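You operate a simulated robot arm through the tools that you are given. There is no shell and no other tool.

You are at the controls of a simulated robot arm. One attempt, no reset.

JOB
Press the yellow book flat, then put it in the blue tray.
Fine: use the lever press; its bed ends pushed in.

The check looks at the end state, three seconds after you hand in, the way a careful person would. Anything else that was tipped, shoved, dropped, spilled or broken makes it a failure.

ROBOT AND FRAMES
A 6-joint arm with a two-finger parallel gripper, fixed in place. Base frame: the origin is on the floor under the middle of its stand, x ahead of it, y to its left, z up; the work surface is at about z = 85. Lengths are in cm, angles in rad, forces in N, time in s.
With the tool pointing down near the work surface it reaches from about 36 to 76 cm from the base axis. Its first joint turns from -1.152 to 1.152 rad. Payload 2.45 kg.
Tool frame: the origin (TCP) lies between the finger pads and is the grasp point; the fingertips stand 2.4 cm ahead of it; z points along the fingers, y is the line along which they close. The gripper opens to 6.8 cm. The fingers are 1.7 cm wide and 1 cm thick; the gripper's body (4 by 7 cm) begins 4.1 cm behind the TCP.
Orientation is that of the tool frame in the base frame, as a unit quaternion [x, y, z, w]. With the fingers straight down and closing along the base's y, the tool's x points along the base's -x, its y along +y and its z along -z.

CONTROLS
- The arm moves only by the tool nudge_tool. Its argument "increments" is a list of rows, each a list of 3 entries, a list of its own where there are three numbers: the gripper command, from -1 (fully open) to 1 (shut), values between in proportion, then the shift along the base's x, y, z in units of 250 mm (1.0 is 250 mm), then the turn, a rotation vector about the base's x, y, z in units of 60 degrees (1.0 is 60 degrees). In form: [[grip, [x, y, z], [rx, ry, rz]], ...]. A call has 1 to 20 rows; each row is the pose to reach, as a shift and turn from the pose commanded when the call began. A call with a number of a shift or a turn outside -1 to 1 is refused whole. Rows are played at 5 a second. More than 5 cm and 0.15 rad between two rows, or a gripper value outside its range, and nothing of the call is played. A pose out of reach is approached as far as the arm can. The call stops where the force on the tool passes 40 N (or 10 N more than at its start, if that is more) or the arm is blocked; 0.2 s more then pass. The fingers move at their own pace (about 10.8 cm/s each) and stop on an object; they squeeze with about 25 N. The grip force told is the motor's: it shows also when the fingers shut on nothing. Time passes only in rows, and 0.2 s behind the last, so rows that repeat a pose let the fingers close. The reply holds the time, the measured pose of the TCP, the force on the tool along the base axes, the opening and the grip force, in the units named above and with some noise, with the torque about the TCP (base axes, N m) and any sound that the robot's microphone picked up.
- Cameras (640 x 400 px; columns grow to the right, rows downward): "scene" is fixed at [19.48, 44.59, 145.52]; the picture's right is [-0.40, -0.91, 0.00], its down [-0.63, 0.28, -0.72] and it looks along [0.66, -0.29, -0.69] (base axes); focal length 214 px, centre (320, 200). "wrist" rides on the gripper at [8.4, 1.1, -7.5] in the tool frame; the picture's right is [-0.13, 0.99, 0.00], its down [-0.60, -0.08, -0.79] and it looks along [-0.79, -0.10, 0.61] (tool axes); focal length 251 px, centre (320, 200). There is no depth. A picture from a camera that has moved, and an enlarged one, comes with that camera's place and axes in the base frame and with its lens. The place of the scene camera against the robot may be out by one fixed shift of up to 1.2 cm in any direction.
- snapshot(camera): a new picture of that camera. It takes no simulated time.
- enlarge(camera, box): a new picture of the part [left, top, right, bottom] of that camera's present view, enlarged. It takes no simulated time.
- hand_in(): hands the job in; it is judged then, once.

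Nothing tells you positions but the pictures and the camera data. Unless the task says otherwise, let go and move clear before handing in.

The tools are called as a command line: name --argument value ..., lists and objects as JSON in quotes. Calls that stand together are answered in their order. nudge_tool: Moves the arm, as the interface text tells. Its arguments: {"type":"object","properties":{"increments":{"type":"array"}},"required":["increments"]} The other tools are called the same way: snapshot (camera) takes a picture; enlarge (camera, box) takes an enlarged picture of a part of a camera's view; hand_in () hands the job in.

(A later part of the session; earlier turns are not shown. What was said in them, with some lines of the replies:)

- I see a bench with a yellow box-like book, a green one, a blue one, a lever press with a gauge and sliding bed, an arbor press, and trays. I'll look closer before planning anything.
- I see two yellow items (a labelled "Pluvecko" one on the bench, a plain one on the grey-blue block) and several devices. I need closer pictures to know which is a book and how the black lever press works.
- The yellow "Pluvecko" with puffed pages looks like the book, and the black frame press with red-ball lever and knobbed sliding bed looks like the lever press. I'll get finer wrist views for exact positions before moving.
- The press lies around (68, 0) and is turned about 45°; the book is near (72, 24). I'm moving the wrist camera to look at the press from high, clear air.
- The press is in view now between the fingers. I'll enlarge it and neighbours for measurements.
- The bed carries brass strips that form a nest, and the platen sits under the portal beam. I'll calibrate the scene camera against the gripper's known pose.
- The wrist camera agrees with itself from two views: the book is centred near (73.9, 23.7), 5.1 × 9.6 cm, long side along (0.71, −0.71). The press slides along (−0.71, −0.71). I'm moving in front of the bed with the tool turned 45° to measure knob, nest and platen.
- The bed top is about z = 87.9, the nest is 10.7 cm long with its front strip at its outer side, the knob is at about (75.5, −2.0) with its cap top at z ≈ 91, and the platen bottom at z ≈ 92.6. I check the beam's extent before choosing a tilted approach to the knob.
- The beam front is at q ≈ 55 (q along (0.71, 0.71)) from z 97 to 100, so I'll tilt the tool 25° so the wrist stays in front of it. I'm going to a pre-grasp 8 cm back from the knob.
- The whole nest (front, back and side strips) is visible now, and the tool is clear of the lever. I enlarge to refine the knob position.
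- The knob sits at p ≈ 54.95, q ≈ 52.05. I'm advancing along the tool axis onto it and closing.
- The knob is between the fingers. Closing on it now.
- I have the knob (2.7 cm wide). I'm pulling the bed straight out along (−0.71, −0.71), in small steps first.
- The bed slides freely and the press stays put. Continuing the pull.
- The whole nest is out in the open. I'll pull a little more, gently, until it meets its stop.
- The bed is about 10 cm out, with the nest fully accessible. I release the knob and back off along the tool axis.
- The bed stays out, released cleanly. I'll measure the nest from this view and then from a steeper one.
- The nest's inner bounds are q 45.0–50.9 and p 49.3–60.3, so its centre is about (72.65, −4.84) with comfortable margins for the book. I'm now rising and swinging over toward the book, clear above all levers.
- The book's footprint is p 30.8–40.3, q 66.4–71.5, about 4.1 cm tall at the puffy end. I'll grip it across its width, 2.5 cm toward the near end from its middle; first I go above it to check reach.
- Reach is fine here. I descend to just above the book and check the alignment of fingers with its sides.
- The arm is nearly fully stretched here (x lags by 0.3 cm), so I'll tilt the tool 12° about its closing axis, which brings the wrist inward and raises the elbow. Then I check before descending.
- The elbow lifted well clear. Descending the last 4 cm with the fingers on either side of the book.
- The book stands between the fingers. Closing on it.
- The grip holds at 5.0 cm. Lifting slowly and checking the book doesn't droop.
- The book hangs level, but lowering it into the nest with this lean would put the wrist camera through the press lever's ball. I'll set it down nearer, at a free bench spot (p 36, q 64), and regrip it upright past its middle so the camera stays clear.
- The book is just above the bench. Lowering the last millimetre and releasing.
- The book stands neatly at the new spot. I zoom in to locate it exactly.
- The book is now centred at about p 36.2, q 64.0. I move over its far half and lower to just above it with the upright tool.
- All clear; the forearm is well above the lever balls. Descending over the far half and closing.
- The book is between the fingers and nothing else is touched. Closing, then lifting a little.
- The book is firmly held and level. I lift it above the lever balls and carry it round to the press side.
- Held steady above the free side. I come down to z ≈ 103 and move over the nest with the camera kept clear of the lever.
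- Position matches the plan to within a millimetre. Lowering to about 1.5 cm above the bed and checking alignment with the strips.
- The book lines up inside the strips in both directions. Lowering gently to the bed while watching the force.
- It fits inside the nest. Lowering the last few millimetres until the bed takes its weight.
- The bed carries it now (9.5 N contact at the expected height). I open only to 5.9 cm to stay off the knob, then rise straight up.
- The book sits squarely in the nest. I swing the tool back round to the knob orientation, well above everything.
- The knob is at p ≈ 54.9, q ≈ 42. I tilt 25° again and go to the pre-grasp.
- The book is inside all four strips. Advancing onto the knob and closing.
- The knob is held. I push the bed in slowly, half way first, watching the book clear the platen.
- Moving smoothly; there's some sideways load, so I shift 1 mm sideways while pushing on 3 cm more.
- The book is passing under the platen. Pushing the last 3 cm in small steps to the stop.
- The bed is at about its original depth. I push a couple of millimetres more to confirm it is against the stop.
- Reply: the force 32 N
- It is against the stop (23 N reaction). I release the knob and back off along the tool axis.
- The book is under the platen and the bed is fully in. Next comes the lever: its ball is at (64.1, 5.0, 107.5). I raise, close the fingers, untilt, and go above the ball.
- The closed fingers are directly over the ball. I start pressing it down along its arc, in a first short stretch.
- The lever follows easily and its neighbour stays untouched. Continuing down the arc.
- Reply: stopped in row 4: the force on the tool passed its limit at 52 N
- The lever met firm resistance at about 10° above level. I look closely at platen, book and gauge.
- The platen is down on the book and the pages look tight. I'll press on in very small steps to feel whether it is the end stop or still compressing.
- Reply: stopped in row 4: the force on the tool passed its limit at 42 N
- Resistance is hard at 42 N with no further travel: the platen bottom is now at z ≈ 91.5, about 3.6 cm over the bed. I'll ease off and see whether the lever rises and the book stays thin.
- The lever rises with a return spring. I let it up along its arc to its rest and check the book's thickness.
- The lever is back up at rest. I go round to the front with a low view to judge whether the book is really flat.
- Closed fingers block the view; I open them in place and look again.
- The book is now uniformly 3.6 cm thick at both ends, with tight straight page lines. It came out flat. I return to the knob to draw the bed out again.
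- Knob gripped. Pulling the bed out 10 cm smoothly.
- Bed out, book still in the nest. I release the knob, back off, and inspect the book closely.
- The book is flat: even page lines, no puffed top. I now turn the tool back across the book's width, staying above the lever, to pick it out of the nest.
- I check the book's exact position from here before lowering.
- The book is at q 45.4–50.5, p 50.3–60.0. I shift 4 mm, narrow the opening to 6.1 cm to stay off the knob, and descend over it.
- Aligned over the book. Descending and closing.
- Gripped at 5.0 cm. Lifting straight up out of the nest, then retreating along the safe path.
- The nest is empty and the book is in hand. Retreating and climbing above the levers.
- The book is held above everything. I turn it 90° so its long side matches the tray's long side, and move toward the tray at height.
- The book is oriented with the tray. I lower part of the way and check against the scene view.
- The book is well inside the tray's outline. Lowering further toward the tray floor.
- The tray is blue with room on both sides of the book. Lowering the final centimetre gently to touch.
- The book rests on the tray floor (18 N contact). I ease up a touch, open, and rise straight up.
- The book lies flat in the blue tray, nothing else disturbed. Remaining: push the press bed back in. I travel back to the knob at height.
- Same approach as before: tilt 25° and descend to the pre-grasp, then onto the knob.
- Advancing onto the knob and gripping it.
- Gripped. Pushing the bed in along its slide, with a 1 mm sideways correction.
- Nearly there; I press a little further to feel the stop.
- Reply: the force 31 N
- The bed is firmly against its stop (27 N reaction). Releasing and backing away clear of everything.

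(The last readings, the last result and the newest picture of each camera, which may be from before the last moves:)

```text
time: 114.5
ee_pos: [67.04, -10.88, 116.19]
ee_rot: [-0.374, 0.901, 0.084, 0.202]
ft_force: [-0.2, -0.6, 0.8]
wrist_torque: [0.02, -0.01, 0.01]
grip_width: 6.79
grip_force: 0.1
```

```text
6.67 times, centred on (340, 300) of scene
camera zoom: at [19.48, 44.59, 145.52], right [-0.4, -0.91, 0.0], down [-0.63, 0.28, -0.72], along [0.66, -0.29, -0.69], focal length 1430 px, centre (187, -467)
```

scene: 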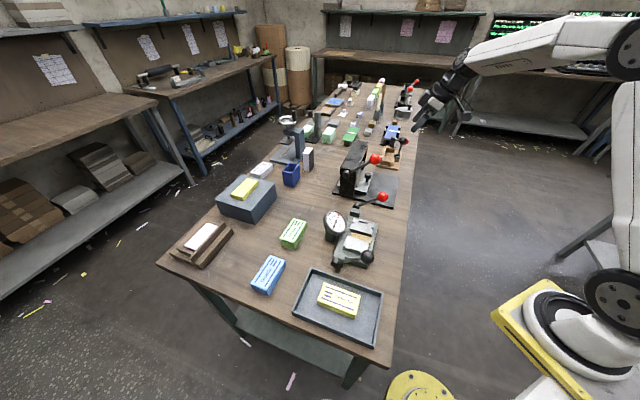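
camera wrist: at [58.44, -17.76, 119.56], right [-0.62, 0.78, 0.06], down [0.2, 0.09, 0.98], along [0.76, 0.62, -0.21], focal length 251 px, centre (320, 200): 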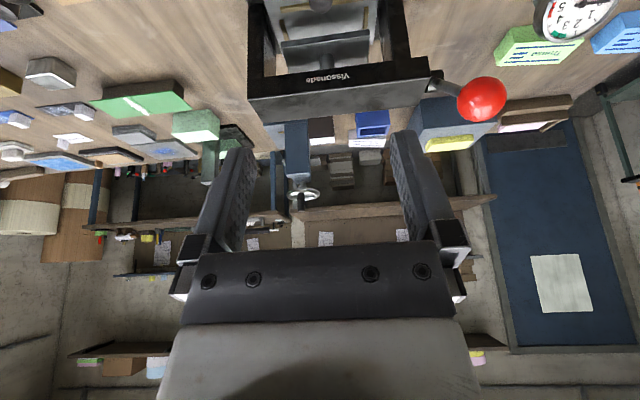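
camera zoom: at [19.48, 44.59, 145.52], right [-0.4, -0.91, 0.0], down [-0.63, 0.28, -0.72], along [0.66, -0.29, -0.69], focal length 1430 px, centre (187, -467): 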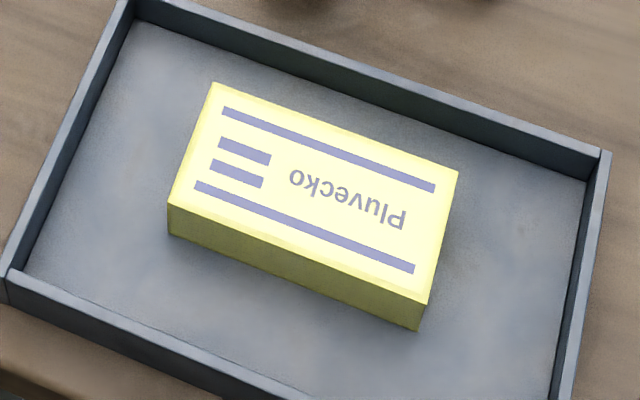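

The yellow book is pressed flat and lying in the blue tray. The bed is back against its stop, the lever is up, and everything else sits where it started. The arm is clear, so I'm handing in.

hand_in

```text
The job is handed in.
```

The yellow "Pluvecko" book is pressed flat and lying in the blue tray, and I've handed the job in. I don't have the result of the check.

- **Flatness:** before pressing, the book was about 4.2 cm thick at one end and 3.5 cm at the other. After the press it measured about 3.6 cm at both ends, with tight, even page lines.
- **Press:** I pushed the lever until it would go no further (about 42–52 N). It then sprang back up to its rest position. The bed is pushed in against its stop, with its knob where it was at the start.
- **Everything else:** in the last pictures the tray, both red-ball levers and the other books look unmoved. The gripper is open and clear of the bench.

I set the book down once on an open part of the bench, before pressing, to get a better grip. There is also a plain yellow slab on the grey-blue block. I took the labelled one with pages to be the book you meant.
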